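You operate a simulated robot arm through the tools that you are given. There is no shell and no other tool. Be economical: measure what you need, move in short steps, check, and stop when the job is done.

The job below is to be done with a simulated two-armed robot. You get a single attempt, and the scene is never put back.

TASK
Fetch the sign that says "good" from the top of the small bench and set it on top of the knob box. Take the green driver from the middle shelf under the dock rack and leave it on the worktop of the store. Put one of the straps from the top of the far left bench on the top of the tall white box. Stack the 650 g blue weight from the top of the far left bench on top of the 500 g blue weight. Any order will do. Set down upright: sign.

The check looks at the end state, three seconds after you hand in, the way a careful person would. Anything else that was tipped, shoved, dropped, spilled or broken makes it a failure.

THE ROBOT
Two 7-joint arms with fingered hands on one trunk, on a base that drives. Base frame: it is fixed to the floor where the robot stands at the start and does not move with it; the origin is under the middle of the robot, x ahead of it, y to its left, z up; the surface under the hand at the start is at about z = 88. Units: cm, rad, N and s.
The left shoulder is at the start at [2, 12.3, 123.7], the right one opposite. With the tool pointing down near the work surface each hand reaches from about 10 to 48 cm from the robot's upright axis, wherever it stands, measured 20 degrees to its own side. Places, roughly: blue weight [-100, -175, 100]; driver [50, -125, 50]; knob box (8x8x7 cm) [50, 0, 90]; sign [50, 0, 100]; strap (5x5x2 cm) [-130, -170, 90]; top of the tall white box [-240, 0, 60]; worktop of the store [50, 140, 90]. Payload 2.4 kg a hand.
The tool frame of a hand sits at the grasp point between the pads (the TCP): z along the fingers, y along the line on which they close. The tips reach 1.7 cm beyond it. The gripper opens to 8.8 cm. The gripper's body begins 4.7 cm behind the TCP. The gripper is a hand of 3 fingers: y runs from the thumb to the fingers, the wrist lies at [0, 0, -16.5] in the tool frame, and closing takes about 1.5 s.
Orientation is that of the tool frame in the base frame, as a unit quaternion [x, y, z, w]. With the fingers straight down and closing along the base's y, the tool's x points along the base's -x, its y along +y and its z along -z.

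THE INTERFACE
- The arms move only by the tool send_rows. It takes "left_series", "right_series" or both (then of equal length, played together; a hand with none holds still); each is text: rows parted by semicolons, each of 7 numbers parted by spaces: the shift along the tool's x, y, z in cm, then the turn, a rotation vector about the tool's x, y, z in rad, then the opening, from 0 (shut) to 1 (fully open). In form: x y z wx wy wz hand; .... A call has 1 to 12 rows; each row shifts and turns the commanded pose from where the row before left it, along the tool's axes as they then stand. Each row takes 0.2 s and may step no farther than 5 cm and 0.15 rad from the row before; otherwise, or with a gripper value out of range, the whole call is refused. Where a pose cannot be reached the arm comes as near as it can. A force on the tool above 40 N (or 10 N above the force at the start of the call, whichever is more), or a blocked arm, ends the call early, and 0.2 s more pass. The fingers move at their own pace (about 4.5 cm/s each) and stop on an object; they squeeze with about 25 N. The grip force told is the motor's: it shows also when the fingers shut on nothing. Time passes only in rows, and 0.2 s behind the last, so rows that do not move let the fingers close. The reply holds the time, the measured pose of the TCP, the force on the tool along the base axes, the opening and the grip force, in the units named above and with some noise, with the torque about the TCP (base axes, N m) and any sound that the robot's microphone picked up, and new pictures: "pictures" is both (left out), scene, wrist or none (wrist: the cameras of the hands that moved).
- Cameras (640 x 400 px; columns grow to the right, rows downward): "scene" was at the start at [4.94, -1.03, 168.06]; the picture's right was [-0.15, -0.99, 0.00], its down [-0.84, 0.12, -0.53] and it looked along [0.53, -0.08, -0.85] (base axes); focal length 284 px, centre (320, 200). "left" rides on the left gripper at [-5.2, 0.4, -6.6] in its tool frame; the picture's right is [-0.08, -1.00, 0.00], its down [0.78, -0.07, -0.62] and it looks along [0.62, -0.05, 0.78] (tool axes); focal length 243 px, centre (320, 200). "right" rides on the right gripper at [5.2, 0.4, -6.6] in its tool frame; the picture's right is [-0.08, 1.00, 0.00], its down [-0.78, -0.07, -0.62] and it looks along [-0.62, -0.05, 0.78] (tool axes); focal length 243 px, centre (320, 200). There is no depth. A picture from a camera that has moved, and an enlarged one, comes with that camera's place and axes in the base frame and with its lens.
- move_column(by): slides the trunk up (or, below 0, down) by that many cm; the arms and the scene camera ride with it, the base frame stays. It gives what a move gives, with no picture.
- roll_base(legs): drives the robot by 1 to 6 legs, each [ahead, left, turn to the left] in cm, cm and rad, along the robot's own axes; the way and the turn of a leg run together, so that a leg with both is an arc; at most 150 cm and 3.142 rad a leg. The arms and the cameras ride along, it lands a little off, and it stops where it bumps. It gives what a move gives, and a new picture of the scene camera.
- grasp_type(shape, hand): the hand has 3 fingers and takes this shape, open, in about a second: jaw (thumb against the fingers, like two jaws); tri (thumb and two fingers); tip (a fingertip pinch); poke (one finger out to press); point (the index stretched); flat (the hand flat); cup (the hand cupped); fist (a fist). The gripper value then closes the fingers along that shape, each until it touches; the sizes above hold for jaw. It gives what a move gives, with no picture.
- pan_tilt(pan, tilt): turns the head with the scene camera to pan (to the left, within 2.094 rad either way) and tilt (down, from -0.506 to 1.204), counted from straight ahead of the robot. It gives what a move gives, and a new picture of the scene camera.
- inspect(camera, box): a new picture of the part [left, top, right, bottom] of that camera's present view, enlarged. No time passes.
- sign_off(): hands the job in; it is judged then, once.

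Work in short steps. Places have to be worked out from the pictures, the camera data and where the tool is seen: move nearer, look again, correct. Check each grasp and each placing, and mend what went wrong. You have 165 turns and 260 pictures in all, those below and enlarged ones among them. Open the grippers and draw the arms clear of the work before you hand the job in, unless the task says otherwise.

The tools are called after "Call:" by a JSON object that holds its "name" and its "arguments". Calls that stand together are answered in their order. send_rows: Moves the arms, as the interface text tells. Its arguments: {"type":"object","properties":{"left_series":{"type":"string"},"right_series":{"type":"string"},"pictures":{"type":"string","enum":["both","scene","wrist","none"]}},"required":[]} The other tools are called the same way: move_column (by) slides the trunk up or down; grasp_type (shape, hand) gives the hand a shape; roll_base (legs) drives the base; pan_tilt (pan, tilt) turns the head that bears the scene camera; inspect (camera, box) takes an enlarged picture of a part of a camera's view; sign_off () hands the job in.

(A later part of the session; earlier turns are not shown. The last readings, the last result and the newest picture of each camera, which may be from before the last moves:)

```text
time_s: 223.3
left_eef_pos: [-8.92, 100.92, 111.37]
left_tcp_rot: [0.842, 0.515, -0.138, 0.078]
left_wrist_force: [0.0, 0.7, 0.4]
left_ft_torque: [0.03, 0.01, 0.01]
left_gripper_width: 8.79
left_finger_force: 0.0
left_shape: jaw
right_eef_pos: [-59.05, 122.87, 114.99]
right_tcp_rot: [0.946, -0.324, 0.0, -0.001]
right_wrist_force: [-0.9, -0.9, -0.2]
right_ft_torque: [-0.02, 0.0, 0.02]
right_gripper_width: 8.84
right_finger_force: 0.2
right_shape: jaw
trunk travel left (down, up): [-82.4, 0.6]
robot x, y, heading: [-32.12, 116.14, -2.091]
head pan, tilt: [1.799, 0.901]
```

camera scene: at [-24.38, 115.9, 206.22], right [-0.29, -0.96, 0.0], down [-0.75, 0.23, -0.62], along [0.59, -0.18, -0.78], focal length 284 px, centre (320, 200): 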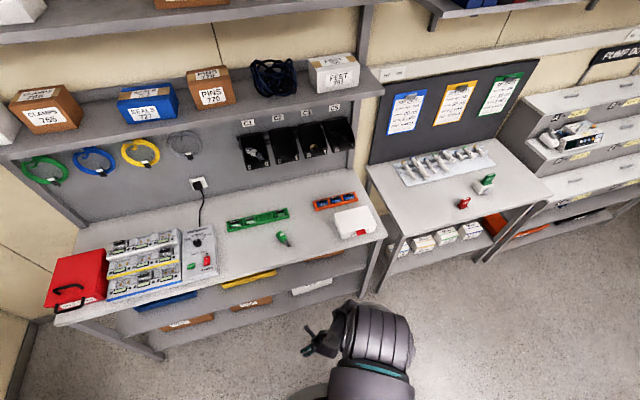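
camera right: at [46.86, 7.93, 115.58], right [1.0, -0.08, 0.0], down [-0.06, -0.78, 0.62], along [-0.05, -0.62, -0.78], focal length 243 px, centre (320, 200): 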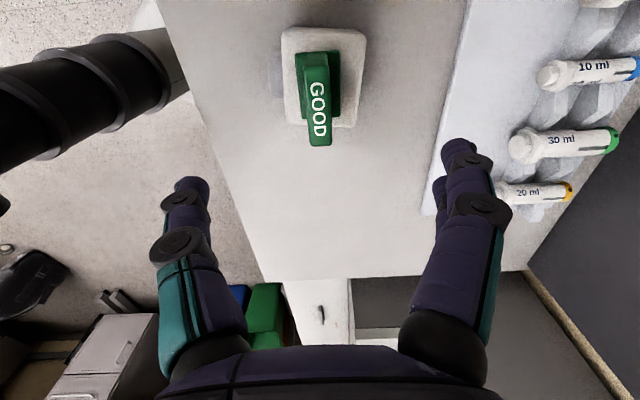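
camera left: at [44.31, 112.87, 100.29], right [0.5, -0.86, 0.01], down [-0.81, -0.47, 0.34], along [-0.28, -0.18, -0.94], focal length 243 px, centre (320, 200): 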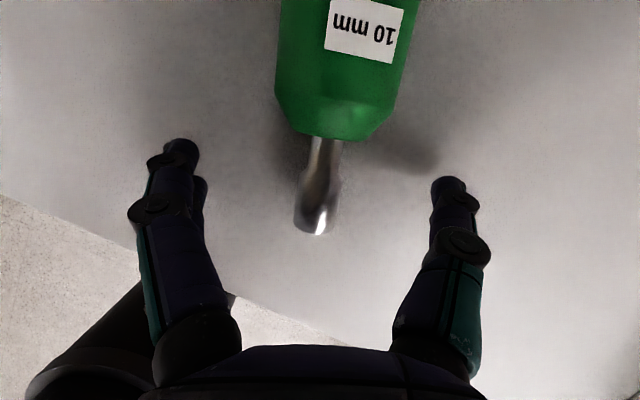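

Now bring both hands in front of the robot, in a compact carry pose.

Call:
{"name": "send_rows", "arguments": {"left_series": "-3.3 -2.15 1.1 0 0 0 1;-3.3 -2.15 1.1 0 0 0 1;-3.3 -2.15 1.1 0 0 0 1;-3.3 -2.15 1.1 0 0 0 1;-3.3 -2.15 1.1 0 0 0 1;-3.3 -2.15 1.1 0 0 0 1;-3.3 -2.15 1.1 0 0 0 1;0 0 0 0 0.107 0 1;0 0 0 0 0.107 0 1;0 0 0 0 0.107 0 1;0 0 0 0 0 0 1", "right_series": "1 2 -2.5 0 0 0 1;1 2 -2.5 0 0 0 1;2 2.59 -2 0 0 0 1;2.09 2.59 -1.7 0 0 0 1;2.09 2.59 -1.7 0 0 0 1;2.09 2.59 -1.7 0 0 0 1;2.09 2.59 0 0 0 0 1;2.09 2 0 0 0 0 1;0 0 0 0 0 0 1;0 0 0 0 0 0 1;0 0 0 0 0 0 1", "pictures": "none"}}

Call:
{"name": "roll_base", "arguments": {"legs": [[0, 0, 0.52], [110, 0, 0]]}}

Call:
{"name": "pan_tilt", "arguments": {"pan": -0.5, "tilt": 0.5}}

```text
time_s: 225.7
left_eef_pos: [-33.54, 86.0, 111.46]
left_tcp_rot: [0.854, 0.52, -0.002, -0.006]
left_wrist_force: [0.1, 0.2, 0.4]
left_ft_torque: [0.02, 0.0, -0.02]
left_gripper_width: 8.77
left_finger_force: 0.2
left_shape: jaw
right_eef_pos: [-59.3, 98.89, 127.01]
right_tcp_rot: [0.946, -0.325, 0.0, 0.0]
right_wrist_force: [0.1, 0.2, 0.4]
right_ft_torque: [-0.05, -0.04, 0.01]
right_gripper_width: 8.8
right_finger_force: 0.1
right_shape: jaw
trunk travel left (down, up): [-82.4, 0.6]
robot x, y, heading: [-32.46, 116.43, -2.092]
head pan, tilt: [1.799, 0.901]
```

```text
time_s: 232.8
left_eef_pos: [-17.54, -20.28, 111.48]
left_tcp_rot: [0.687, 0.727, -0.002, -0.004]
left_wrist_force: [-0.3, -1.0, 0.2]
left_ft_torque: [0.04, 0.0, 0.04]
left_gripper_width: 8.8
left_finger_force: 0.0
left_shape: jaw
right_eef_pos: [-46.22, -22.15, 127.11]
right_tcp_rot: [0.998, -0.065, 0.0, -0.001]
right_wrist_force: [-0.2, 0.0, 1.0]
right_ft_torque: [-0.01, -0.01, 0.01]
right_gripper_width: 8.8
right_finger_force: 0.1
right_shape: jaw
trunk travel left (down, up): [-82.4, 0.6]
robot x, y, heading: [-32.21, 6.49, -1.56]
head pan, tilt: [1.799, 0.901]
camera scene: at [-24.63, 10.06, 206.23], right [0.24, -0.97, 0.0], down [-0.76, -0.18, -0.62], along [0.6, 0.15, -0.78], focal length 284 px, centre (320, 200)
```

scene: 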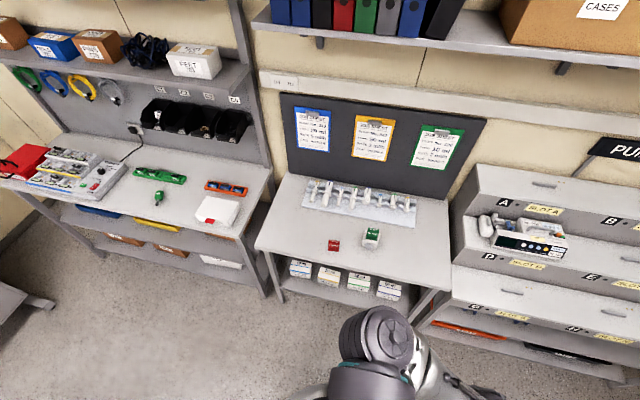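

```text
time_s: 235.0
left_eef_pos: [-17.51, -20.29, 111.49]
left_tcp_rot: [0.688, 0.726, -0.004, -0.006]
left_wrist_force: [-0.2, -0.3, 0.0]
left_ft_torque: [-0.01, 0.01, 0.0]
left_gripper_width: 8.77
left_finger_force: 0.0
left_shape: jaw
right_eef_pos: [-46.15, -22.1, 127.01]
right_tcp_rot: [0.998, -0.066, 0.001, -0.001]
right_wrist_force: [0.0, 0.2, -0.8]
right_ft_torque: [0.0, -0.04, -0.01]
right_gripper_width: 8.79
right_finger_force: 0.2
right_shape: jaw
trunk travel left (down, up): [-82.4, 0.6]
robot x, y, heading: [-32.19, 6.41, -1.563]
head pan, tilt: [-0.499, 0.499]
camera scene: at [-36.25, 0.25, 209.61], right [-0.88, 0.47, 0.0], down [0.23, 0.42, -0.88], along [-0.41, -0.77, -0.48], focal length 284 px, centre (320, 200)
```

scene: 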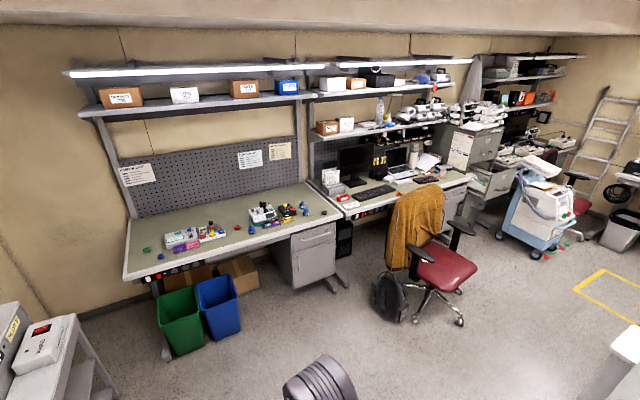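

Excellent overview; sign and driver are in place. Zooming on the far bench top.

Call:
{"name": "inspect", "arguments": {"camera": "scene", "box": [130, 180, 340, 290]}}

Call:
{"name": "pan_tilt", "arguments": {"pan": -1.6, "tilt": 0.5}}

```text
3.05 times, centred on (235, 235) of scene
camera zoom: at [-36.25, 0.25, 209.61], right [-0.88, 0.47, 0.0], down [0.23, 0.42, -0.88], along [-0.41, -0.77, -0.48], focal length 865 px, centre (579, 93)
```

zoom: 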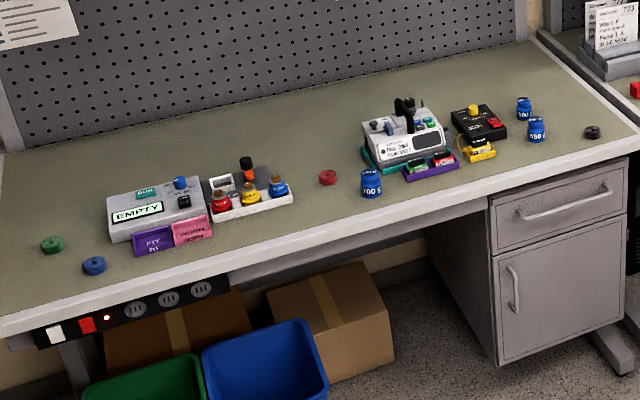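

```text
time_s: 236.3
left_eef_pos: [-17.58, -20.19, 111.35]
left_tcp_rot: [0.687, 0.726, -0.002, -0.006]
left_wrist_force: [0.4, -0.5, -0.3]
left_ft_torque: [0.01, -0.04, 0.01]
left_gripper_width: 8.78
left_finger_force: 0.1
left_shape: jaw
right_eef_pos: [-46.24, -22.09, 127.08]
right_tcp_rot: [0.998, -0.065, 0.0, -0.001]
right_wrist_force: [-0.1, -0.3, -0.3]
right_ft_torque: [0.01, 0.03, 0.0]
right_gripper_width: 8.82
right_finger_force: 0.1
right_shape: jaw
trunk travel left (down, up): [-82.4, 0.6]
robot x, y, heading: [-32.05, 6.32, -1.559]
head pan, tilt: [-1.6, 0.499]
camera scene: at [-41.06, 8.46, 209.61], right [0.02, 1.0, 0.0], down [0.48, -0.01, -0.88], along [-0.88, 0.02, -0.48], focal length 284 px, centre (320, 200)
```

scene: 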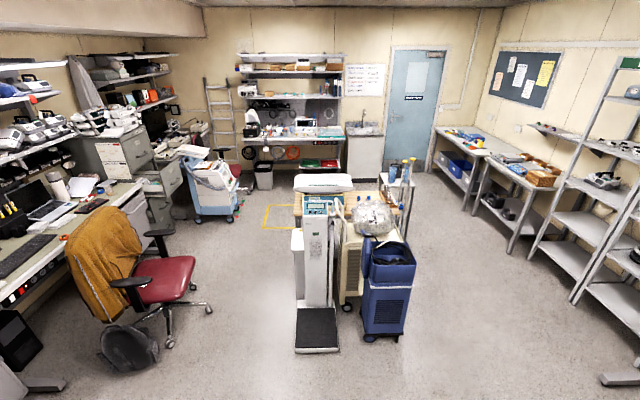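

The pucks (green, blue, red, black) look like the coiled straps, and the blue jars are the labelled weights. Zooming toward the tall white box.

Call:
{"name": "inspect", "arguments": {"camera": "scene", "box": [260, 160, 440, 360]}}

```text
2.00 times, centred on (350, 260) of scene
camera zoom: at [-41.06, 8.46, 209.61], right [0.02, 1.0, 0.0], down [0.48, -0.01, -0.88], along [-0.88, 0.02, -0.48], focal length 568 px, centre (260, 80)
```

zoom: 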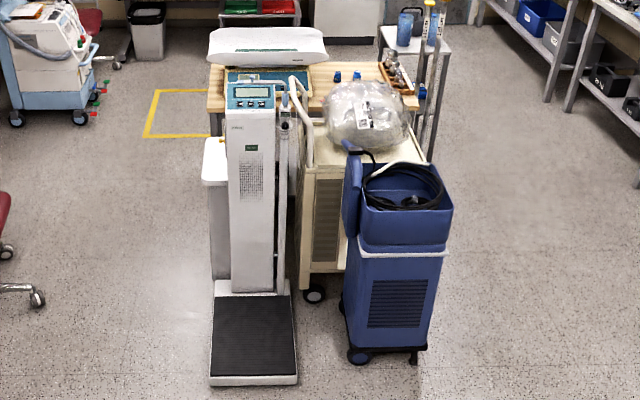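

I'll drive to face the far bench near the weights, lower the trunk 20 cm, and read the labels.

Call:
{"name": "roll_base", "arguments": {"legs": [[95, -63, 0]]}}

Call:
{"name": "move_column", "arguments": {"by": -20}}

Call:
{"name": "pan_tilt", "arguments": {"pan": -0.15, "tilt": 0.75}}

Call:
{"name": "inspect", "arguments": {"camera": "scene", "box": [160, 150, 480, 350]}}

```text
time_s: 242.1
left_eef_pos: [-79.66, -115.09, 111.33]
left_tcp_rot: [0.689, 0.725, -0.003, -0.005]
left_wrist_force: [0.5, -1.0, 0.5]
left_ft_torque: [-0.01, 0.0, 0.0]
left_gripper_width: 8.79
left_finger_force: 0.0
left_shape: jaw
right_eef_pos: [-108.39, -116.72, 126.99]
right_tcp_rot: [0.998, -0.068, 0.0, -0.001]
right_wrist_force: [0.6, 0.1, -0.3]
right_ft_torque: [0.0, 0.0, 0.02]
right_gripper_width: 8.79
right_finger_force: 0.1
right_shape: jaw
trunk travel left (down, up): [-82.4, 0.6]
robot x, y, heading: [-94.42, -88.13, -1.571]
head pan, tilt: [-1.6, 0.499]
camera scene: at [-103.11, -86.17, 209.61], right [0.03, 1.0, 0.0], down [0.48, -0.01, -0.88], along [-0.88, 0.02, -0.48], focal length 284 px, centre (320, 200)
```

scene: 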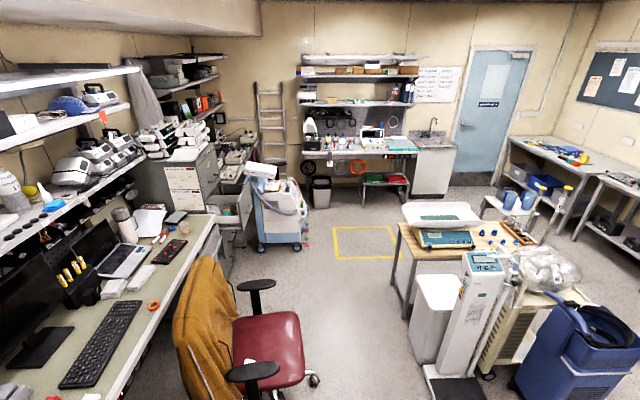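

```text
time_s: 244.2
left_eef_pos: [-79.63, -115.06, 91.4]
left_tcp_rot: [0.689, 0.725, -0.002, -0.005]
left_wrist_force: [0.3, 0.6, 0.1]
left_ft_torque: [0.0, -0.02, 0.0]
left_gripper_width: 8.8
left_finger_force: 0.1
left_shape: jaw
right_eef_pos: [-108.47, -116.77, 107.11]
right_tcp_rot: [0.998, -0.069, 0.0, -0.001]
right_wrist_force: [0.4, -0.6, -0.5]
right_ft_torque: [-0.01, 0.04, -0.01]
right_gripper_width: 8.78
right_finger_force: 0.2
right_shape: jaw
trunk travel left (down, up): [-62.4, 20.6]
robot x, y, heading: [-93.72, -87.97, -1.568]
head pan, tilt: [-1.6, 0.499]
```

```text
time_s: 245.8
left_eef_pos: [-79.64, -115.05, 91.4]
left_tcp_rot: [0.689, 0.724, -0.002, -0.006]
left_wrist_force: [0.3, -1.6, 0.1]
left_ft_torque: [-0.02, 0.0, 0.01]
left_gripper_width: 8.78
left_finger_force: 0.2
left_shape: jaw
right_eef_pos: [-108.5, -116.67, 107.07]
right_tcp_rot: [0.998, -0.069, 0.0, 0.0]
right_wrist_force: [-0.3, 0.4, -0.6]
right_ft_torque: [0.02, -0.02, 0.0]
right_gripper_width: 8.8
right_finger_force: 0.0
right_shape: jaw
trunk travel left (down, up): [-62.4, 20.6]
robot x, y, heading: [-94.21, -88.42, -1.566]
head pan, tilt: [-0.15, 0.75]
camera scene: at [-95.24, -94.61, 187.42], right [-0.99, 0.15, 0.0], down [0.1, 0.67, -0.73], along [-0.11, -0.72, -0.68], focal length 284 px, centre (320, 200)
```

scene: 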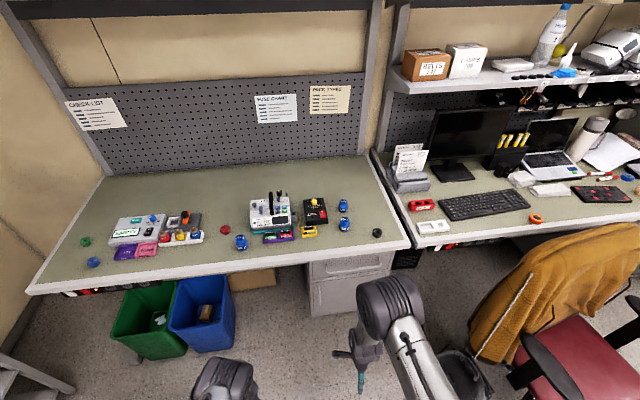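

```text
2.00 times, centred on (320, 250) of scene
camera zoom: at [-95.24, -94.61, 187.42], right [-0.99, 0.15, 0.0], down [0.1, 0.67, -0.73], along [-0.11, -0.72, -0.68], focal length 568 px, centre (320, 100)
```

zoom: 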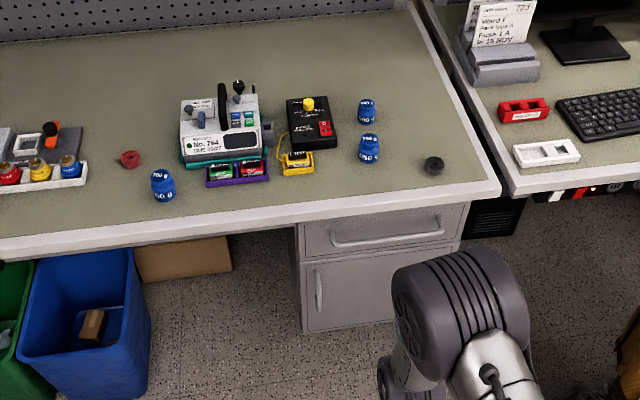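

Zooming in to read each blue weight.

Call:
{"name": "inspect", "arguments": {"camera": "scene", "box": [225, 225, 257, 255]}}

Call:
{"name": "inspect", "arguments": {"camera": "scene", "box": [326, 193, 390, 243]}}

```text
13.33 times, centred on (241, 240) of scene
camera zoom: at [-95.24, -94.61, 187.42], right [-0.99, 0.15, 0.0], down [0.1, 0.67, -0.73], along [-0.11, -0.72, -0.68], focal length 3785 px, centre (1373, -333)
```

zoom: 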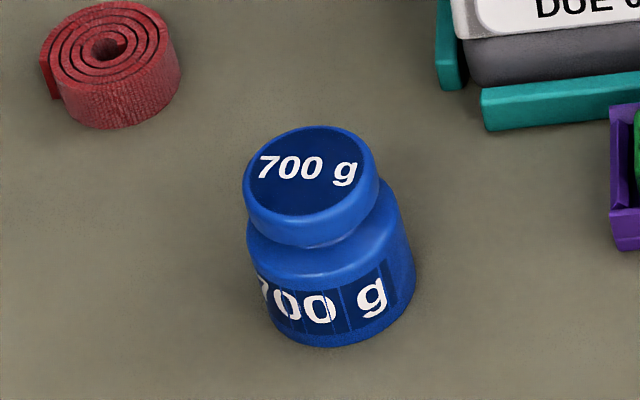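

```text
8.00 times, centred on (358, 218) of scene
camera zoom: at [-95.24, -94.61, 187.42], right [-0.99, 0.15, 0.0], down [0.1, 0.67, -0.73], along [-0.11, -0.72, -0.68], focal length 2271 px, centre (16, 56)
```

zoom: 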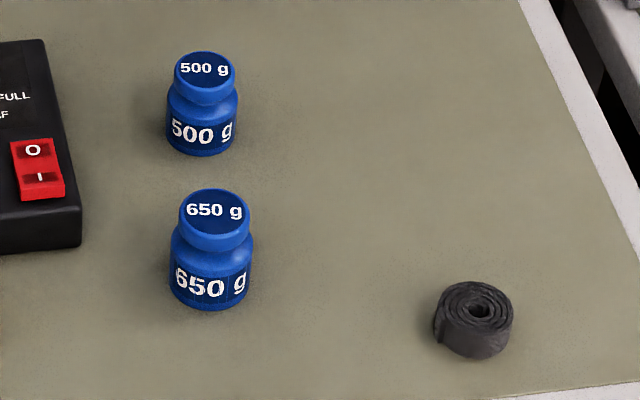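

Confirmed: 650 g in front at about [-119, -176], 500 g behind at [-121, -188], black strap at [-133, -172]. I'll tuck the left arm back and then lower and approach with the right arm.

Call:
{"name": "send_rows", "arguments": {"left_series": "3.2 1.6 -2 0 0 0 1;3.2 1.6 -2 0 0 0 1;3.2 1.6 -2 0 0 0 1;3.2 1.6 -2 0 0 0 1;3.2 1.6 -2 0 0 0 1;0 0 0 0 0 0 1", "pictures": "none"}}

Call:
{"name": "roll_base", "arguments": {"legs": [[35, -11, 0]]}}

Call:
{"name": "pan_tilt", "arguments": {"pan": -0.3, "tilt": 0.9}}

```text
time_s: 247.2
left_eef_pos: [-72.34, -98.63, 101.52]
left_tcp_rot: [0.689, 0.725, -0.002, -0.005]
left_wrist_force: [-0.1, 0.7, 0.5]
left_ft_torque: [0.01, 0.04, 0.0]
left_gripper_width: 8.78
left_finger_force: 0.1
left_shape: jaw
right_eef_pos: [-108.55, -116.74, 107.0]
right_tcp_rot: [0.998, -0.069, 0.001, -0.001]
right_wrist_force: [0.3, -0.6, -0.7]
right_ft_torque: [-0.03, 0.01, -0.01]
right_gripper_width: 8.81
right_finger_force: 0.0
right_shape: jaw
trunk travel left (down, up): [-62.4, 20.6]
robot x, y, heading: [-93.94, -88.53, -1.567]
head pan, tilt: [-0.15, 0.75]
```

```text
time_s: 249.5
left_eef_pos: [-83.31, -133.1, 101.38]
left_tcp_rot: [0.689, 0.725, -0.003, -0.005]
left_wrist_force: [0.5, 0.4, 0.1]
left_ft_torque: [-0.01, 0.0, 0.0]
left_gripper_width: 8.78
left_finger_force: 0.0
left_shape: jaw
right_eef_pos: [-119.49, -151.09, 107.14]
right_tcp_rot: [0.998, -0.069, 0.001, -0.002]
right_wrist_force: [-0.2, -0.3, 0.0]
right_ft_torque: [0.02, 0.02, -0.02]
right_gripper_width: 8.79
right_finger_force: 0.1
right_shape: jaw
trunk travel left (down, up): [-62.4, 20.6]
robot x, y, heading: [-104.8, -122.76, -1.566]
head pan, tilt: [-0.15, 0.75]
camera scene: at [-106.29, -129.04, 187.41], right [-0.99, 0.15, 0.0], down [0.1, 0.68, -0.73], along [-0.11, -0.72, -0.68], focal length 284 px, centre (320, 200)
```

scene: 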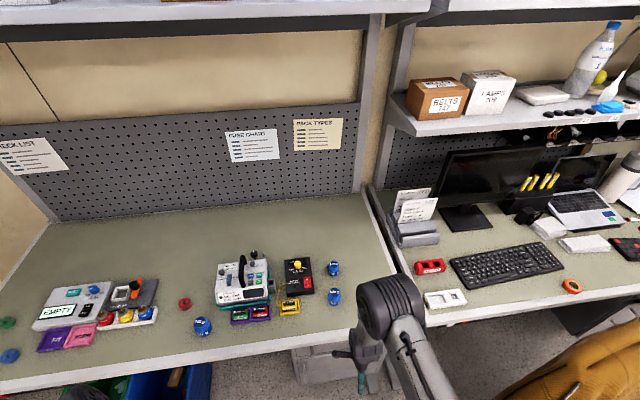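

```text
time_s: 250.2
left_eef_pos: [-83.36, -133.03, 101.37]
left_tcp_rot: [0.69, 0.724, -0.003, -0.005]
left_wrist_force: [0.0, -0.3, 0.2]
left_ft_torque: [0.03, -0.03, 0.02]
left_gripper_width: 8.79
left_finger_force: 0.1
left_shape: jaw
right_eef_pos: [-119.41, -150.96, 106.93]
right_tcp_rot: [0.998, -0.069, 0.0, -0.002]
right_wrist_force: [-0.3, -0.6, 0.0]
right_ft_torque: [-0.03, 0.01, -0.03]
right_gripper_width: 8.81
right_finger_force: 0.0
right_shape: jaw
trunk travel left (down, up): [-62.4, 20.6]
robot x, y, heading: [-105.46, -122.74, -1.566]
head pan, tilt: [-0.3, 0.901]
camera scene: at [-107.24, -127.95, 186.23], right [-0.96, 0.29, 0.0], down [0.23, 0.75, -0.62], along [-0.18, -0.59, -0.78], focal length 284 px, centre (320, 200)
```

scene: 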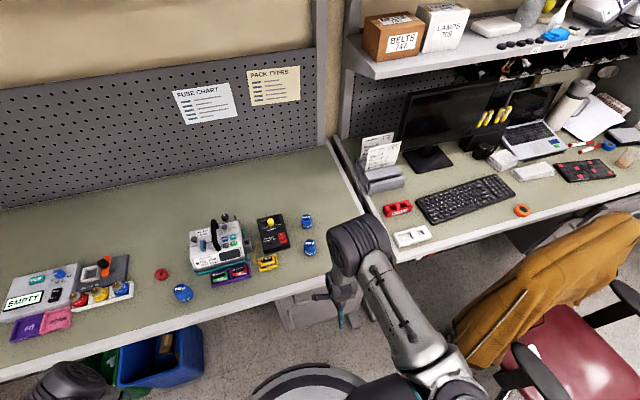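

I need lateral finger closing with the hand tilted about 20° forward to reach the 500 g weight. I'll raise the right hand, unwind its yaw and tilt it.

Call:
{"name": "send_rows", "arguments": {"right_series": "0 0 -4.25 0 0 0 1;0 0 -4.25 0 0 0 1;0 0 -4.25 0 0 0 1;0 0 -4.25 0 0 0 1;0 0 0 0 0 -0.143 1;0 0 0 0 0 -0.143 1;0 0 0 0 0 -0.143 1;0 0 0 0 0 -0.143 1;0 0 0 0 0 -0.143 1;0 0 0 0 0 -0.143 1;0 0 0 0 0 -0.143 1;0 0 0 0 0 -0.143 1", "pictures": "none"}}

Call:
{"name": "send_rows", "arguments": {"right_series": "0 0 0 0 0 -0.143 1;0 0 0 0 0 -0.143 1;0 0 0 0 -0.117 0 1;0 0 0 0 -0.117 0 1;0 0 0 0 -0.117 0 1;0 0 0 0 0 0 1", "pictures": "wrist"}}

Call:
{"name": "move_column", "arguments": {"by": -17}}

```text
time_s: 252.8
left_eef_pos: [-83.51, -133.18, 101.56]
left_tcp_rot: [0.69, 0.724, -0.003, -0.005]
left_wrist_force: [-0.2, 0.6, -0.2]
left_ft_torque: [0.02, 0.02, 0.0]
left_gripper_width: 8.82
left_finger_force: 0.2
left_shape: jaw
right_eef_pos: [-119.52, -151.16, 124.03]
right_tcp_rot: [0.875, 0.483, 0.0, -0.001]
right_wrist_force: [0.1, 0.4, 0.4]
right_ft_torque: [-0.04, 0.0, 0.01]
right_gripper_width: 8.81
right_finger_force: 0.0
right_shape: jaw
trunk travel left (down, up): [-62.4, 20.6]
robot x, y, heading: [-104.88, -122.77, -1.571]
head pan, tilt: [-0.3, 0.901]
```

```text
time_s: 254.2
left_eef_pos: [-83.49, -133.06, 101.41]
left_tcp_rot: [0.69, 0.724, -0.002, -0.005]
left_wrist_force: [-1.3, -0.7, 0.5]
left_ft_torque: [0.04, -0.02, -0.05]
left_gripper_width: 8.78
left_finger_force: 0.1
left_shape: jaw
right_eef_pos: [-119.51, -151.02, 123.99]
right_tcp_rot: [0.786, 0.592, -0.14, 0.105]
right_wrist_force: [0.3, -0.2, -0.2]
right_ft_torque: [0.01, 0.03, -0.02]
right_gripper_width: 8.77
right_finger_force: 0.1
right_shape: jaw
trunk travel left (down, up): [-62.4, 20.6]
robot x, y, heading: [-104.75, -122.95, -1.571]
head pan, tilt: [-0.3, 0.901]
camera right: at [-117.14, -144.48, 128.38], right [0.94, -0.35, 0.03], down [-0.21, -0.48, 0.85], along [-0.29, -0.8, -0.52], focal length 243 px, centre (320, 200)
```

right: 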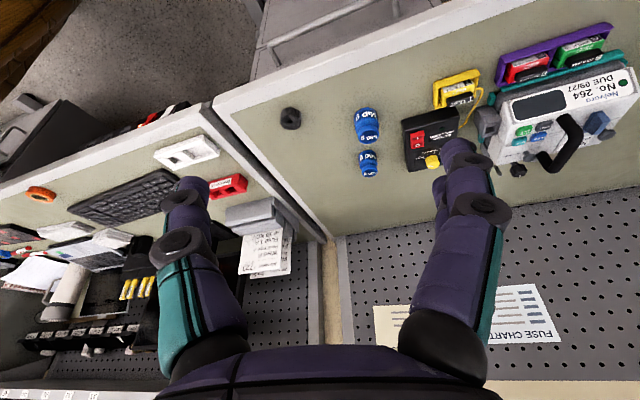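

```text
time_s: 256.1
left_eef_pos: [-83.34, -133.02, 84.41]
left_tcp_rot: [0.69, 0.724, -0.003, -0.006]
left_wrist_force: [-0.3, -0.4, 0.1]
left_ft_torque: [-0.02, 0.0, 0.0]
left_gripper_width: 8.81
left_finger_force: 0.0
left_shape: jaw
right_eef_pos: [-119.52, -151.0, 107.04]
right_tcp_rot: [0.787, 0.591, -0.14, 0.105]
right_wrist_force: [0.0, 0.1, 0.1]
right_ft_torque: [0.0, -0.01, 0.0]
right_gripper_width: 8.81
right_finger_force: 0.1
right_shape: jaw
trunk travel left (down, up): [-45.4, 37.6]
robot x, y, heading: [-105.11, -123.03, -1.572]
head pan, tilt: [-0.3, 0.901]
```

Correcting the leftover 16° yaw, then rolling 16 cm nearer to the bench.

Call:
{"name": "send_rows", "arguments": {"right_series": "0 0 0 -0.048 0 -0.131 1;0 0 0 -0.048 0 -0.131 1;0 0 0 0 0 0 1", "pictures": "none"}}

Call:
{"name": "roll_base", "arguments": {"legs": [[16, 0, 0]]}}

Call:
{"name": "inspect", "arguments": {"camera": "right", "box": [0, 0, 640, 400]}}

```text
time_s: 256.9
left_eef_pos: [-83.42, -133.04, 84.4]
left_tcp_rot: [0.69, 0.724, -0.003, -0.005]
left_wrist_force: [0.6, 0.7, -0.1]
left_ft_torque: [-0.01, 0.02, -0.02]
left_gripper_width: 8.78
left_finger_force: 0.1
left_shape: jaw
right_eef_pos: [-119.42, -151.05, 107.05]
right_tcp_rot: [0.696, 0.696, -0.123, 0.123]
right_wrist_force: [0.6, -0.5, -0.7]
right_ft_torque: [-0.03, 0.0, -0.01]
right_gripper_width: 8.81
right_finger_force: 0.0
right_shape: jaw
trunk travel left (down, up): [-45.4, 37.6]
robot x, y, heading: [-104.91, -122.68, -1.569]
head pan, tilt: [-0.3, 0.901]
```

```text
time_s: 258.4
left_eef_pos: [-83.34, -149.12, 84.42]
left_tcp_rot: [0.689, 0.725, -0.002, -0.006]
left_wrist_force: [-0.4, -0.3, -0.1]
left_ft_torque: [-0.01, -0.01, 0.0]
left_gripper_width: 8.78
left_finger_force: 0.1
left_shape: jaw
right_eef_pos: [-119.47, -167.11, 106.9]
right_tcp_rot: [0.697, 0.696, -0.122, 0.122]
right_wrist_force: [-0.3, -1.0, -0.4]
right_ft_torque: [-0.02, -0.04, 0.01]
right_gripper_width: 8.78
right_finger_force: 0.0
right_shape: jaw
trunk travel left (down, up): [-45.4, 37.6]
robot x, y, heading: [-105.05, -138.71, -1.563]
head pan, tilt: [-0.3, 0.901]
camera scene: at [-107.22, -144.06, 169.22], right [-0.96, 0.29, 0.0], down [0.23, 0.75, -0.62], along [-0.18, -0.59, -0.78], focal length 284 px, centre (320, 200)
```

scene: 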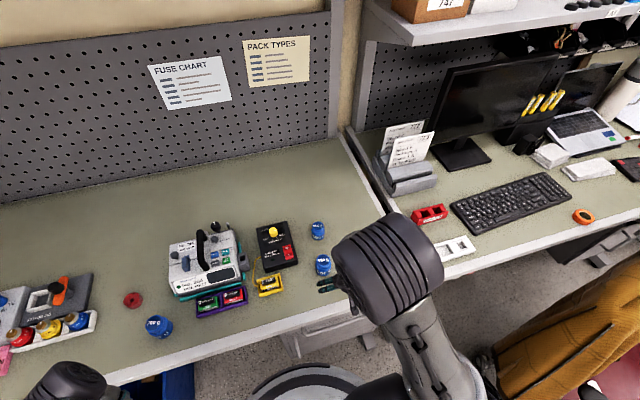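

```text
1.00 times, centred on (320, 200) of right (not enlarged: the box is as wide or as high as the picture)
camera zoom: at [-119.0, -160.11, 111.37], right [1.0, -0.08, 0.03], down [-0.07, -0.52, 0.85], along [-0.05, -0.85, -0.53], focal length 243 px, centre (320, 200)
```

zoom: 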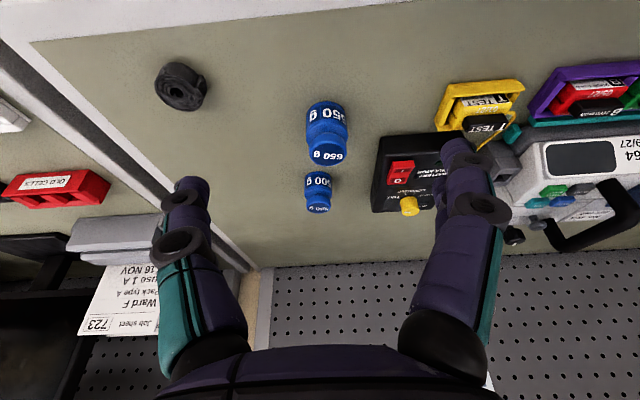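

Clear view of both weights. Enlarging the scene view for a second line of sight.

Call:
{"name": "inspect", "arguments": {"camera": "scene", "box": [290, 210, 354, 290]}}

Call:
{"name": "inspect", "arguments": {"camera": "right", "box": [280, 80, 380, 230]}}

```text
5.00 times, centred on (322, 250) of scene
camera zoom: at [-107.22, -144.06, 169.22], right [-0.96, 0.29, 0.0], down [0.23, 0.75, -0.62], along [-0.18, -0.59, -0.78], focal length 1419 px, centre (310, -50)
```

zoom: 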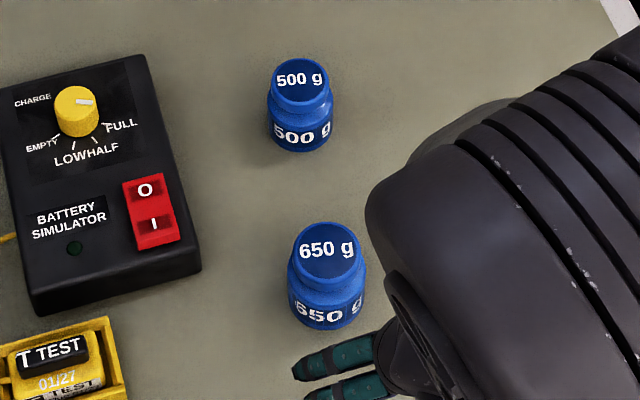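

```text
2.67 times, centred on (330, 155) of right
camera zoom: at [-119.0, -160.11, 111.37], right [1.0, -0.08, 0.03], down [-0.07, -0.52, 0.85], along [-0.05, -0.85, -0.53], focal length 647 px, centre (293, 320)
```

zoom: 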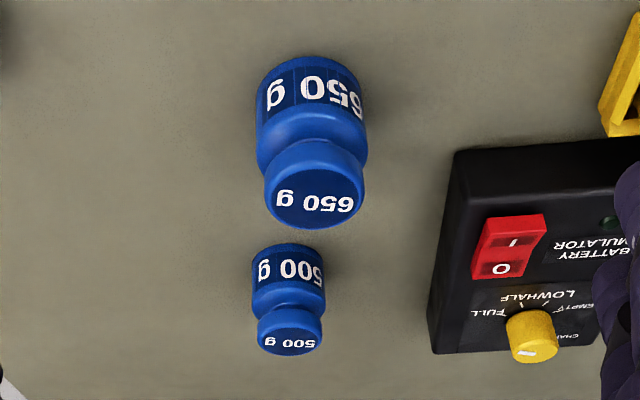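

Triangulated: 650 g at [-119.1, -179.8] (z 88–93.2), 500 g at [-121.1, -191.8] (top 92.9). To reach the 500 g I need to be closer with more tilt. Rolling 3 cm ahead, tilting 10° more.

Call:
{"name": "roll_base", "arguments": {"legs": [[3, 0, 0]]}}

Call:
{"name": "send_rows", "arguments": {"right_series": "0 0 0 0 -0.0875 0 1;0 0 0 0 -0.0875 0 1;0 0 0 0 0 0 1", "pictures": "none"}}

Call:
{"name": "move_column", "arguments": {"by": -8}}

Call:
{"name": "inspect", "arguments": {"camera": "right", "box": [0, 0, 640, 400]}}

```text
time_s: 259.2
left_eef_pos: [-83.38, -152.05, 84.45]
left_tcp_rot: [0.688, 0.725, -0.003, -0.006]
left_wrist_force: [-0.6, 0.0, 0.1]
left_ft_torque: [0.02, 0.0, -0.01]
left_gripper_width: 8.78
left_finger_force: 0.0
left_shape: jaw
right_eef_pos: [-119.54, -170.14, 106.96]
right_tcp_rot: [0.696, 0.697, -0.122, 0.122]
right_wrist_force: [0.3, -0.4, 0.2]
right_ft_torque: [0.01, 0.0, 0.01]
right_gripper_width: 8.8
right_finger_force: 0.0
right_shape: jaw
trunk travel left (down, up): [-45.4, 37.6]
robot x, y, heading: [-105.34, -141.78, -1.568]
head pan, tilt: [-0.3, 0.901]
camera scene: at [-107.22, -147.16, 169.21], right [-0.96, 0.29, 0.0], down [0.23, 0.75, -0.62], along [-0.18, -0.59, -0.79], focal length 284 px, centre (320, 200)
```

scene: 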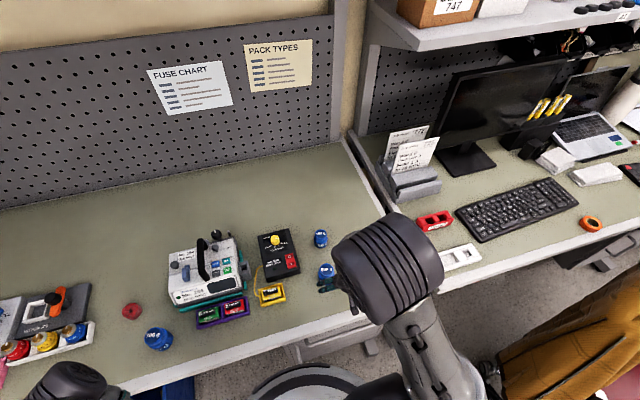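

```text
time_s: 260.0
left_eef_pos: [-83.38, -151.93, 84.4]
left_tcp_rot: [0.689, 0.724, -0.003, -0.005]
left_wrist_force: [-0.8, 0.6, -0.1]
left_ft_torque: [0.01, 0.03, 0.01]
left_gripper_width: 8.77
left_finger_force: 0.0
left_shape: jaw
right_eef_pos: [-119.35, -170.57, 106.9]
right_tcp_rot: [0.683, 0.683, -0.183, 0.182]
right_wrist_force: [0.8, -0.4, 0.1]
right_ft_torque: [-0.03, 0.03, 0.01]
right_gripper_width: 8.8
right_finger_force: 0.1
right_shape: jaw
right hand out of reach, approached as far as the arm can: row 2
trunk travel left (down, up): [-45.4, 37.6]
robot x, y, heading: [-104.79, -141.26, -1.568]
head pan, tilt: [-0.3, 0.901]
```

```text
time_s: 261.2
left_eef_pos: [-83.44, -151.97, 76.48]
left_tcp_rot: [0.689, 0.724, -0.003, -0.005]
left_wrist_force: [-0.1, -0.5, 0.3]
left_ft_torque: [0.01, 0.0, 0.03]
left_gripper_width: 8.79
left_finger_force: 0.0
left_shape: jaw
right_eef_pos: [-119.36, -170.59, 99.0]
right_tcp_rot: [0.683, 0.683, -0.182, 0.182]
right_wrist_force: [0.5, -0.5, -0.3]
right_ft_torque: [0.02, 0.01, -0.01]
right_gripper_width: 8.81
right_finger_force: 0.0
right_shape: jaw
trunk travel left (down, up): [-37.4, 45.6]
robot x, y, heading: [-104.94, -141.4, -1.576]
head pan, tilt: [-0.3, 0.901]
```

```text
1.00 times, centred on (320, 200) of right (not enlarged: the box is as wide or as high as the picture)
camera zoom: at [-118.87, -162.87, 102.01], right [1.0, -0.07, 0.04], down [-0.07, -0.37, 0.93], along [-0.05, -0.93, -0.37], focal length 243 px, centre (320, 200)
```

zoom: 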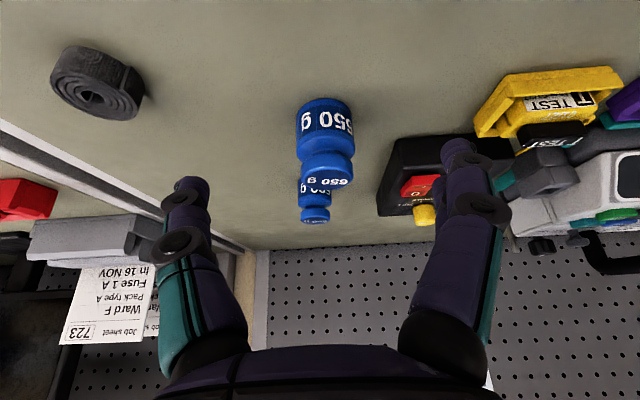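

Tilt is 30° with fingers closing along x. I'll move to a pre-grasp point along the approach line, then most of the way in.

Call:
{"name": "send_rows", "arguments": {"right_series": "-1.9 0.12 1.4 0 0 0 1;-1.9 0.12 1.4 0 0 0 1;0 0 2 0 0 0 1;0 0 2 0 0 0 1;0 0 0 0 0 0 1", "pictures": "wrist"}}

```text
time_s: 262.4
left_eef_pos: [-83.46, -151.97, 76.42]
left_tcp_rot: [0.688, 0.725, -0.003, -0.005]
left_wrist_force: [-0.5, -0.8, -0.4]
left_ft_torque: [-0.01, -0.02, -0.03]
left_gripper_width: 8.79
left_finger_force: 0.2
left_shape: jaw
right_eef_pos: [-118.97, -177.23, 94.87]
right_tcp_rot: [0.683, 0.683, -0.183, 0.183]
right_wrist_force: [0.0, 0.1, -0.4]
right_ft_torque: [-0.01, -0.03, -0.02]
right_gripper_width: 8.79
right_finger_force: 0.0
right_shape: jaw
trunk travel left (down, up): [-37.4, 45.6]
robot x, y, heading: [-104.97, -141.61, -1.572]
head pan, tilt: [-0.3, 0.901]
camera right: at [-118.59, -169.54, 97.98], right [1.0, -0.07, 0.04], down [-0.07, -0.37, 0.93], along [-0.05, -0.93, -0.37], focal length 243 px, centre (320, 200)
```

right: 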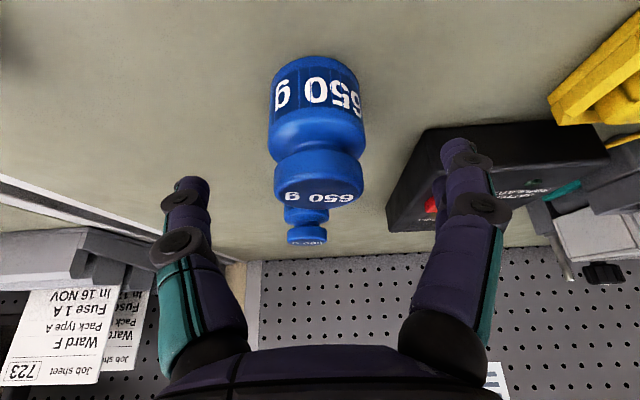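

Well centred. I'll narrow the fingers slightly, advance the last 3.9 cm and check.

Call:
{"name": "send_rows", "arguments": {"right_series": "0 0 0 0 0 0 0.75;0 0 1.5 0 0 0 0.75;0 0 1.4 0 0 0 0.75;0 -0.05 1 0 0 0 0.75;0 0 0 0 0 0 0.65;0 0 0 0 0 0 0.65", "pictures": "wrist"}}

```text
time_s: 263.8
left_eef_pos: [-83.27, -152.02, 76.34]
left_tcp_rot: [0.688, 0.725, -0.003, -0.005]
left_wrist_force: [0.4, 0.4, 0.3]
left_ft_torque: [0.0, 0.02, -0.01]
left_gripper_width: 8.81
left_finger_force: 0.0
left_shape: jaw
right_eef_pos: [-119.22, -179.12, 91.66]
right_tcp_rot: [0.683, 0.683, -0.183, 0.182]
right_wrist_force: [0.4, -0.1, -0.6]
right_ft_torque: [-0.02, 0.0, 0.02]
right_gripper_width: 5.74
right_finger_force: 0.2
right_shape: jaw
trunk travel left (down, up): [-37.4, 45.6]
robot x, y, heading: [-104.9, -141.47, -1.57]
head pan, tilt: [-0.3, 0.901]
camera right: at [-118.67, -171.52, 94.66], right [1.0, -0.07, 0.04], down [-0.07, -0.37, 0.93], along [-0.05, -0.93, -0.37], focal length 243 px, centre (320, 200)
```

right: 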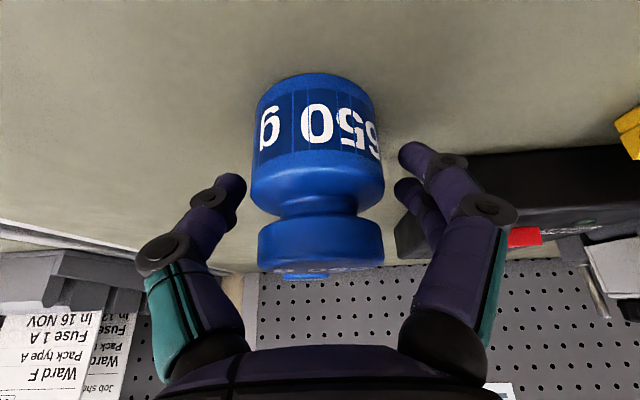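

The tips are level with the shoulder; I'll lower 0.8 cm so they bear on the cylindrical wall, then close.

Call:
{"name": "send_rows", "arguments": {"right_series": "0.2 0 0.35 0 0 0 0.65;0.2 0 0.35 0 0 0 0.65;0 0 0 0 0 0 0.5;0 0 0 0 0 0 0.4;0 0 0 0 0 0 0.2;0 0 0 0 0 0 0;0 0 0 0 0 0 0;0 0 0 0 0 0 0", "pictures": "wrist"}}

```text
time_s: 265.6
left_eef_pos: [-83.26, -151.94, 76.49]
left_tcp_rot: [0.688, 0.725, -0.003, -0.005]
left_wrist_force: [-0.8, -0.2, 0.7]
left_ft_torque: [-0.04, -0.02, -0.01]
left_gripper_width: 8.8
left_finger_force: 0.1
left_shape: jaw
right_eef_pos: [-119.21, -179.19, 90.68]
right_tcp_rot: [0.683, 0.683, -0.182, 0.182]
right_wrist_force: [0.0, -1.6, 0.5]
right_ft_torque: [-0.03, 0.0, -0.03]
right_gripper_width: 3.84
right_finger_force: 24.7
right_shape: jaw
trunk travel left (down, up): [-37.4, 45.6]
robot x, y, heading: [-104.64, -141.38, -1.569]
head pan, tilt: [-0.3, 0.901]
camera right: at [-118.69, -171.54, 93.84], right [1.0, -0.07, 0.04], down [-0.07, -0.37, 0.93], along [-0.05, -0.93, -0.37], focal length 243 px, centre (320, 200)
```

right: 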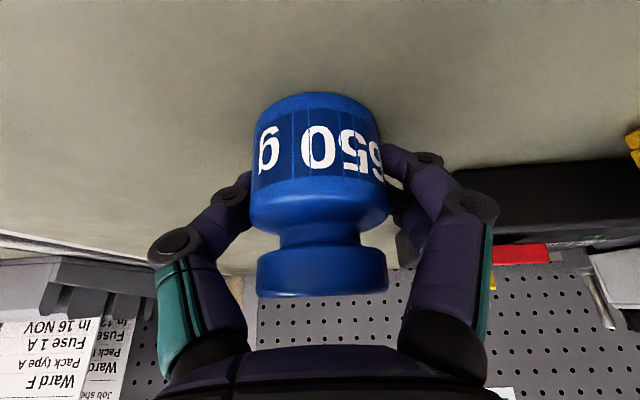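

The pads are about 1 cm past the jar's middle on the far side. I'll reopen, draw the hand back 0.8 cm and close again.

Call:
{"name": "send_rows", "arguments": {"right_series": "0 0 0 0 0 0 0.65;0 0 0 0 0 0 0.65;0 0 0 0 0 0 0.65;0.35 0 -0.2 0 0 0 0.65;0.35 0 -0.2 0 0 0 0.65;0 0 0 0 0 0 0.5;0 0 0 0 0 0 0.3;0 0 0 0 0 0 0;0 0 0 0 0 0 0;0 0 0 0 0 0 0;0 0 0 0 0 0 0", "pictures": "wrist"}}

```text
time_s: 268.0
left_eef_pos: [-83.26, -151.91, 76.41]
left_tcp_rot: [0.689, 0.725, -0.002, -0.005]
left_wrist_force: [0.5, -0.5, -0.4]
left_ft_torque: [0.0, 0.01, 0.02]
left_gripper_width: 8.81
left_finger_force: 0.1
left_shape: jaw
right_eef_pos: [-119.03, -178.4, 90.66]
right_tcp_rot: [0.683, 0.684, -0.182, 0.183]
right_wrist_force: [0.2, 2.0, -0.4]
right_ft_torque: [0.04, 0.02, 0.0]
right_gripper_width: 3.86
right_finger_force: 25.0
right_shape: jaw
trunk travel left (down, up): [-37.4, 45.6]
robot x, y, heading: [-105.03, -141.39, -1.568]
head pan, tilt: [-0.3, 0.901]
camera right: at [-118.66, -170.71, 93.83], right [1.0, -0.07, 0.04], down [-0.07, -0.37, 0.93], along [-0.05, -0.93, -0.37], focal length 243 px, centre (320, 200)
```

right: 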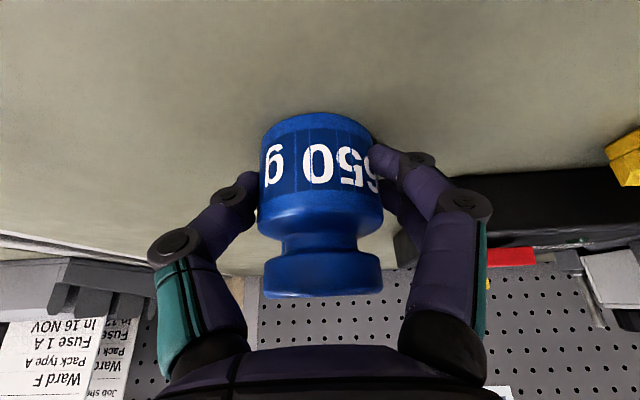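

Same width from the other side, so the true middle is halfway. Shifting 0.4 cm forward and closing once more.

Call:
{"name": "send_rows", "arguments": {"right_series": "0 0 0 0 0 0 0.65;0 0 0 0 0 0 0.65;0 0 0 0 0 0 0.65;-0.35 0 0.2 0 0 0 0.65;0 0 0 0 0 0 0.5;0 0 0 0 0 0 0.3;0 0 0 0 0 0 0;0 0 0 0 0 0 0;0 0 0 0 0 0 0;0 0 0 0 0 0 0", "pictures": "none"}}

Call:
{"name": "move_column", "arguments": {"by": 1.5}}

Call:
{"name": "inspect", "arguments": {"camera": "right", "box": [160, 60, 480, 320]}}

```text
time_s: 270.2
left_eef_pos: [-83.44, -151.92, 76.39]
left_tcp_rot: [0.688, 0.725, -0.002, -0.004]
left_wrist_force: [0.5, -0.3, -0.2]
left_ft_torque: [0.03, -0.02, -0.02]
left_gripper_width: 8.77
left_finger_force: 0.1
left_shape: jaw
right_eef_pos: [-119.23, -178.77, 90.72]
right_tcp_rot: [0.683, 0.683, -0.182, 0.183]
right_wrist_force: [-0.6, 0.4, 0.6]
right_ft_torque: [0.02, -0.01, 0.05]
right_gripper_width: 3.93
right_finger_force: 25.1
right_shape: jaw
trunk travel left (down, up): [-37.4, 45.6]
robot x, y, heading: [-105.34, -141.63, -1.569]
head pan, tilt: [-0.3, 0.901]
```

```text
time_s: 270.8
left_eef_pos: [-83.37, -152.02, 77.89]
left_tcp_rot: [0.689, 0.725, -0.003, -0.005]
left_wrist_force: [0.1, 0.4, -0.1]
left_ft_torque: [0.03, 0.01, 0.03]
left_gripper_width: 8.79
left_finger_force: 0.0
left_shape: jaw
right_eef_pos: [-119.14, -178.82, 92.19]
right_tcp_rot: [0.683, 0.684, -0.182, 0.183]
right_wrist_force: [0.2, 0.4, -6.7]
right_ft_torque: [0.04, -0.04, 0.01]
right_gripper_width: 3.89
right_finger_force: 24.7
right_shape: jaw
trunk travel left (down, up): [-38.9, 44.1]
robot x, y, heading: [-105.06, -141.42, -1.567]
head pan, tilt: [-0.3, 0.901]
```

```text
1.54 times, centred on (320, 190) of right
camera zoom: at [-118.68, -171.15, 95.29], right [1.0, -0.07, 0.04], down [-0.07, -0.37, 0.93], along [-0.05, -0.93, -0.37], focal length 373 px, centre (320, 215)
```

zoom: 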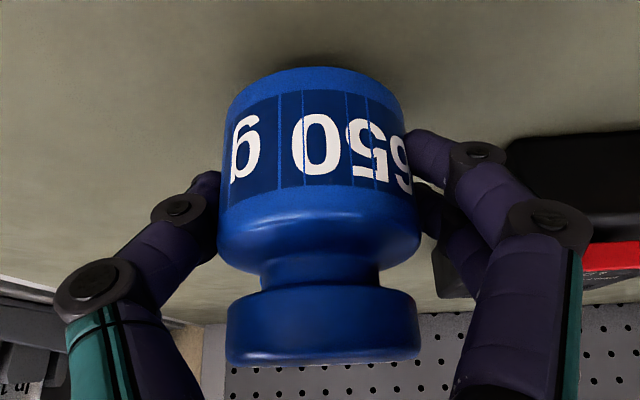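

The 650 g weight is held upright (6.7 N). Raising 7.5 cm by trunk, then I'll carry it over the 500 g.

Call:
{"name": "move_column", "arguments": {"by": 7.5}}

Call:
{"name": "send_rows", "arguments": {"right_series": "-1.2 -0.2 0.7 0 0 0 0;-1.73 -0.3 1 0 0 0 0;-1.73 -0.3 1 0 0 0 0;-1.73 -0.3 1 0 0 0 0;-1.73 -0.3 1 0 0 0 0;-1.2 -0.3 0.7 0 0 0 0;0 0 0 0 0 0 0", "pictures": "both"}}

```text
time_s: 271.9
left_eef_pos: [-83.35, -152.11, 85.43]
left_tcp_rot: [0.689, 0.725, -0.003, -0.005]
left_wrist_force: [-0.2, -0.3, 0.1]
left_ft_torque: [-0.03, -0.03, -0.01]
left_gripper_width: 8.77
left_finger_force: 0.1
left_shape: jaw
right_eef_pos: [-119.13, -178.82, 99.61]
right_tcp_rot: [0.683, 0.683, -0.182, 0.182]
right_wrist_force: [0.5, -0.2, -5.7]
right_ft_torque: [0.03, 0.03, -0.02]
right_gripper_width: 3.9
right_finger_force: 24.6
right_shape: jaw
trunk travel left (down, up): [-46.4, 36.6]
robot x, y, heading: [-105.22, -141.37, -1.575]
head pan, tilt: [-0.3, 0.901]
```

```text
time_s: 273.5
left_eef_pos: [-83.42, -151.91, 85.48]
left_tcp_rot: [0.689, 0.725, -0.003, -0.005]
left_wrist_force: [-0.5, 0.2, 0.5]
left_ft_torque: [-0.02, -0.02, 0.0]
left_gripper_width: 8.76
left_finger_force: 0.0
left_shape: jaw
right_eef_pos: [-120.81, -189.5, 99.59]
right_tcp_rot: [0.684, 0.683, -0.183, 0.182]
right_wrist_force: [0.5, 0.4, -6.0]
right_ft_torque: [0.03, -0.01, 0.02]
right_gripper_width: 3.92
right_finger_force: 25.2
right_shape: jaw
trunk travel left (down, up): [-46.4, 36.6]
robot x, y, heading: [-105.41, -141.49, -1.569]
head pan, tilt: [-0.3, 0.901]
camera scene: at [-107.23, -146.93, 170.22], right [-0.96, 0.29, 0.0], down [0.23, 0.75, -0.62], along [-0.18, -0.59, -0.78], focal length 284 px, centre (320, 200)
camera right: at [-120.47, -181.9, 102.72], right [1.0, -0.07, 0.04], down [-0.07, -0.37, 0.93], along [-0.05, -0.93, -0.37], focal length 243 px, centre (320, 200)
```

scene: 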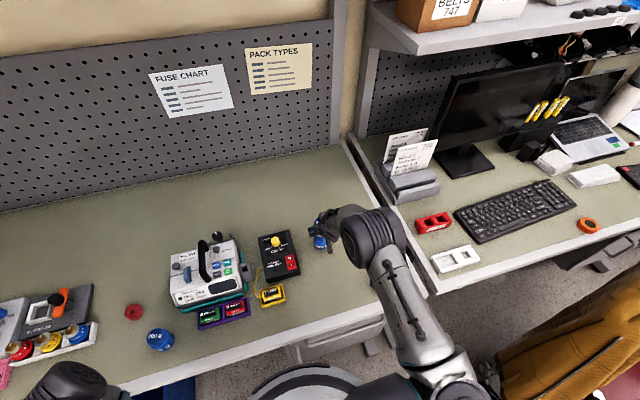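
right: 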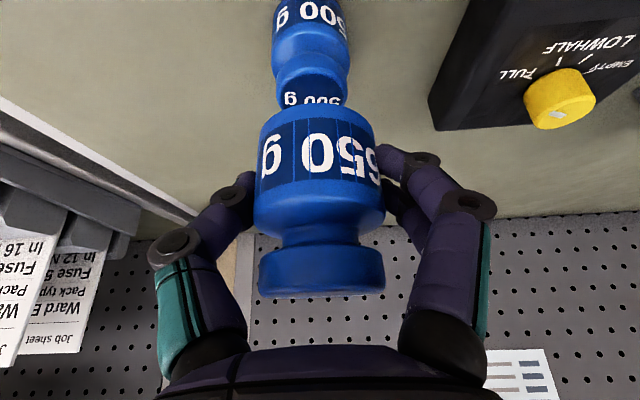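

The 500 g cap appears exactly where computed. I'll go 1.8 cm farther, then lower 2.5 cm and check alignment.

Call:
{"name": "send_rows", "arguments": {"right_series": "-0.78 -0.12 0.45 0 0 0 0;-0.78 -0.12 0.45 0 0 0 0;0 0 0 0 0 0 0", "pictures": "none"}}

Call:
{"name": "move_column", "arguments": {"by": -2.5}}

Call:
{"name": "inspect", "arguments": {"camera": "right", "box": [200, 0, 440, 300]}}

Call:
{"name": "inspect", "arguments": {"camera": "scene", "box": [280, 200, 376, 270]}}

```text
time_s: 274.3
left_eef_pos: [-83.39, -151.93, 85.4]
left_tcp_rot: [0.689, 0.725, -0.003, -0.005]
left_wrist_force: [-0.4, 0.6, -0.7]
left_ft_torque: [-0.02, 0.02, 0.02]
left_gripper_width: 8.78
left_finger_force: 0.1
left_shape: jaw
right_eef_pos: [-121.14, -191.32, 99.55]
right_tcp_rot: [0.683, 0.683, -0.183, 0.183]
right_wrist_force: [0.0, -0.8, -6.1]
right_ft_torque: [0.07, 0.0, 0.01]
right_gripper_width: 3.89
right_finger_force: 24.6
right_shape: jaw
trunk travel left (down, up): [-46.4, 36.6]
robot x, y, heading: [-105.16, -141.61, -1.568]
head pan, tilt: [-0.3, 0.901]
```

```text
time_s: 275.0
left_eef_pos: [-83.41, -151.99, 82.79]
left_tcp_rot: [0.689, 0.725, -0.003, -0.004]
left_wrist_force: [0.1, -0.8, 0.8]
left_ft_torque: [0.01, 0.0, -0.01]
left_gripper_width: 8.77
left_finger_force: 0.0
left_shape: jaw
right_eef_pos: [-121.18, -191.43, 97.13]
right_tcp_rot: [0.683, 0.684, -0.182, 0.182]
right_wrist_force: [-0.4, -0.1, -6.3]
right_ft_torque: [0.03, -0.01, 0.03]
right_gripper_width: 3.91
right_finger_force: 24.6
right_shape: jaw
trunk travel left (down, up): [-43.9, 39.1]
robot x, y, heading: [-105.37, -141.71, -1.568]
head pan, tilt: [-0.3, 0.901]
```

```text
1.33 times, centred on (320, 150) of right
camera zoom: at [-120.67, -183.69, 100.23], right [1.0, -0.07, 0.04], down [-0.07, -0.37, 0.93], along [-0.05, -0.93, -0.37], focal length 324 px, centre (320, 267)
```

zoom: 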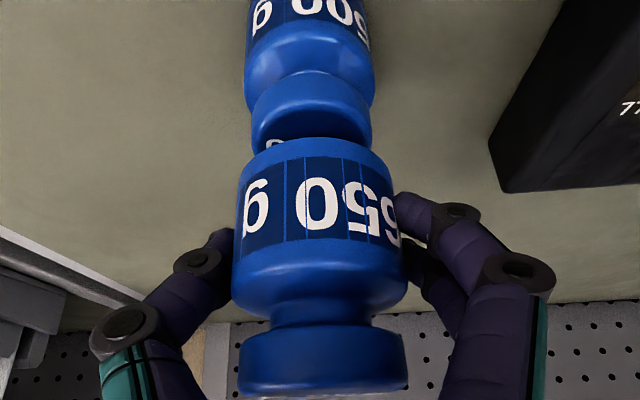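

```text
5.71 times, centred on (328, 235) of scene
camera zoom: at [-107.25, -146.93, 167.72], right [-0.96, 0.29, 0.0], down [0.23, 0.75, -0.62], along [-0.18, -0.59, -0.78], focal length 1622 px, centre (274, 0)
```

zoom: 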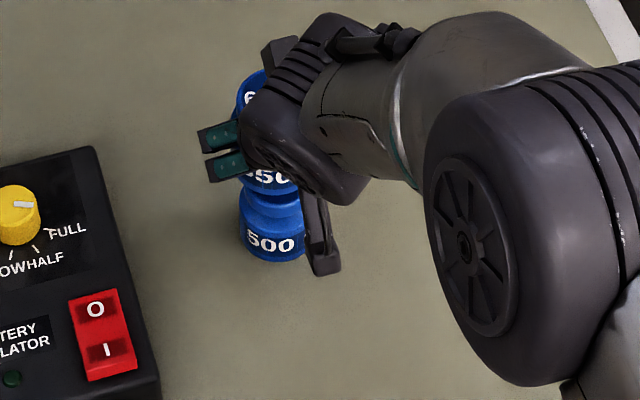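

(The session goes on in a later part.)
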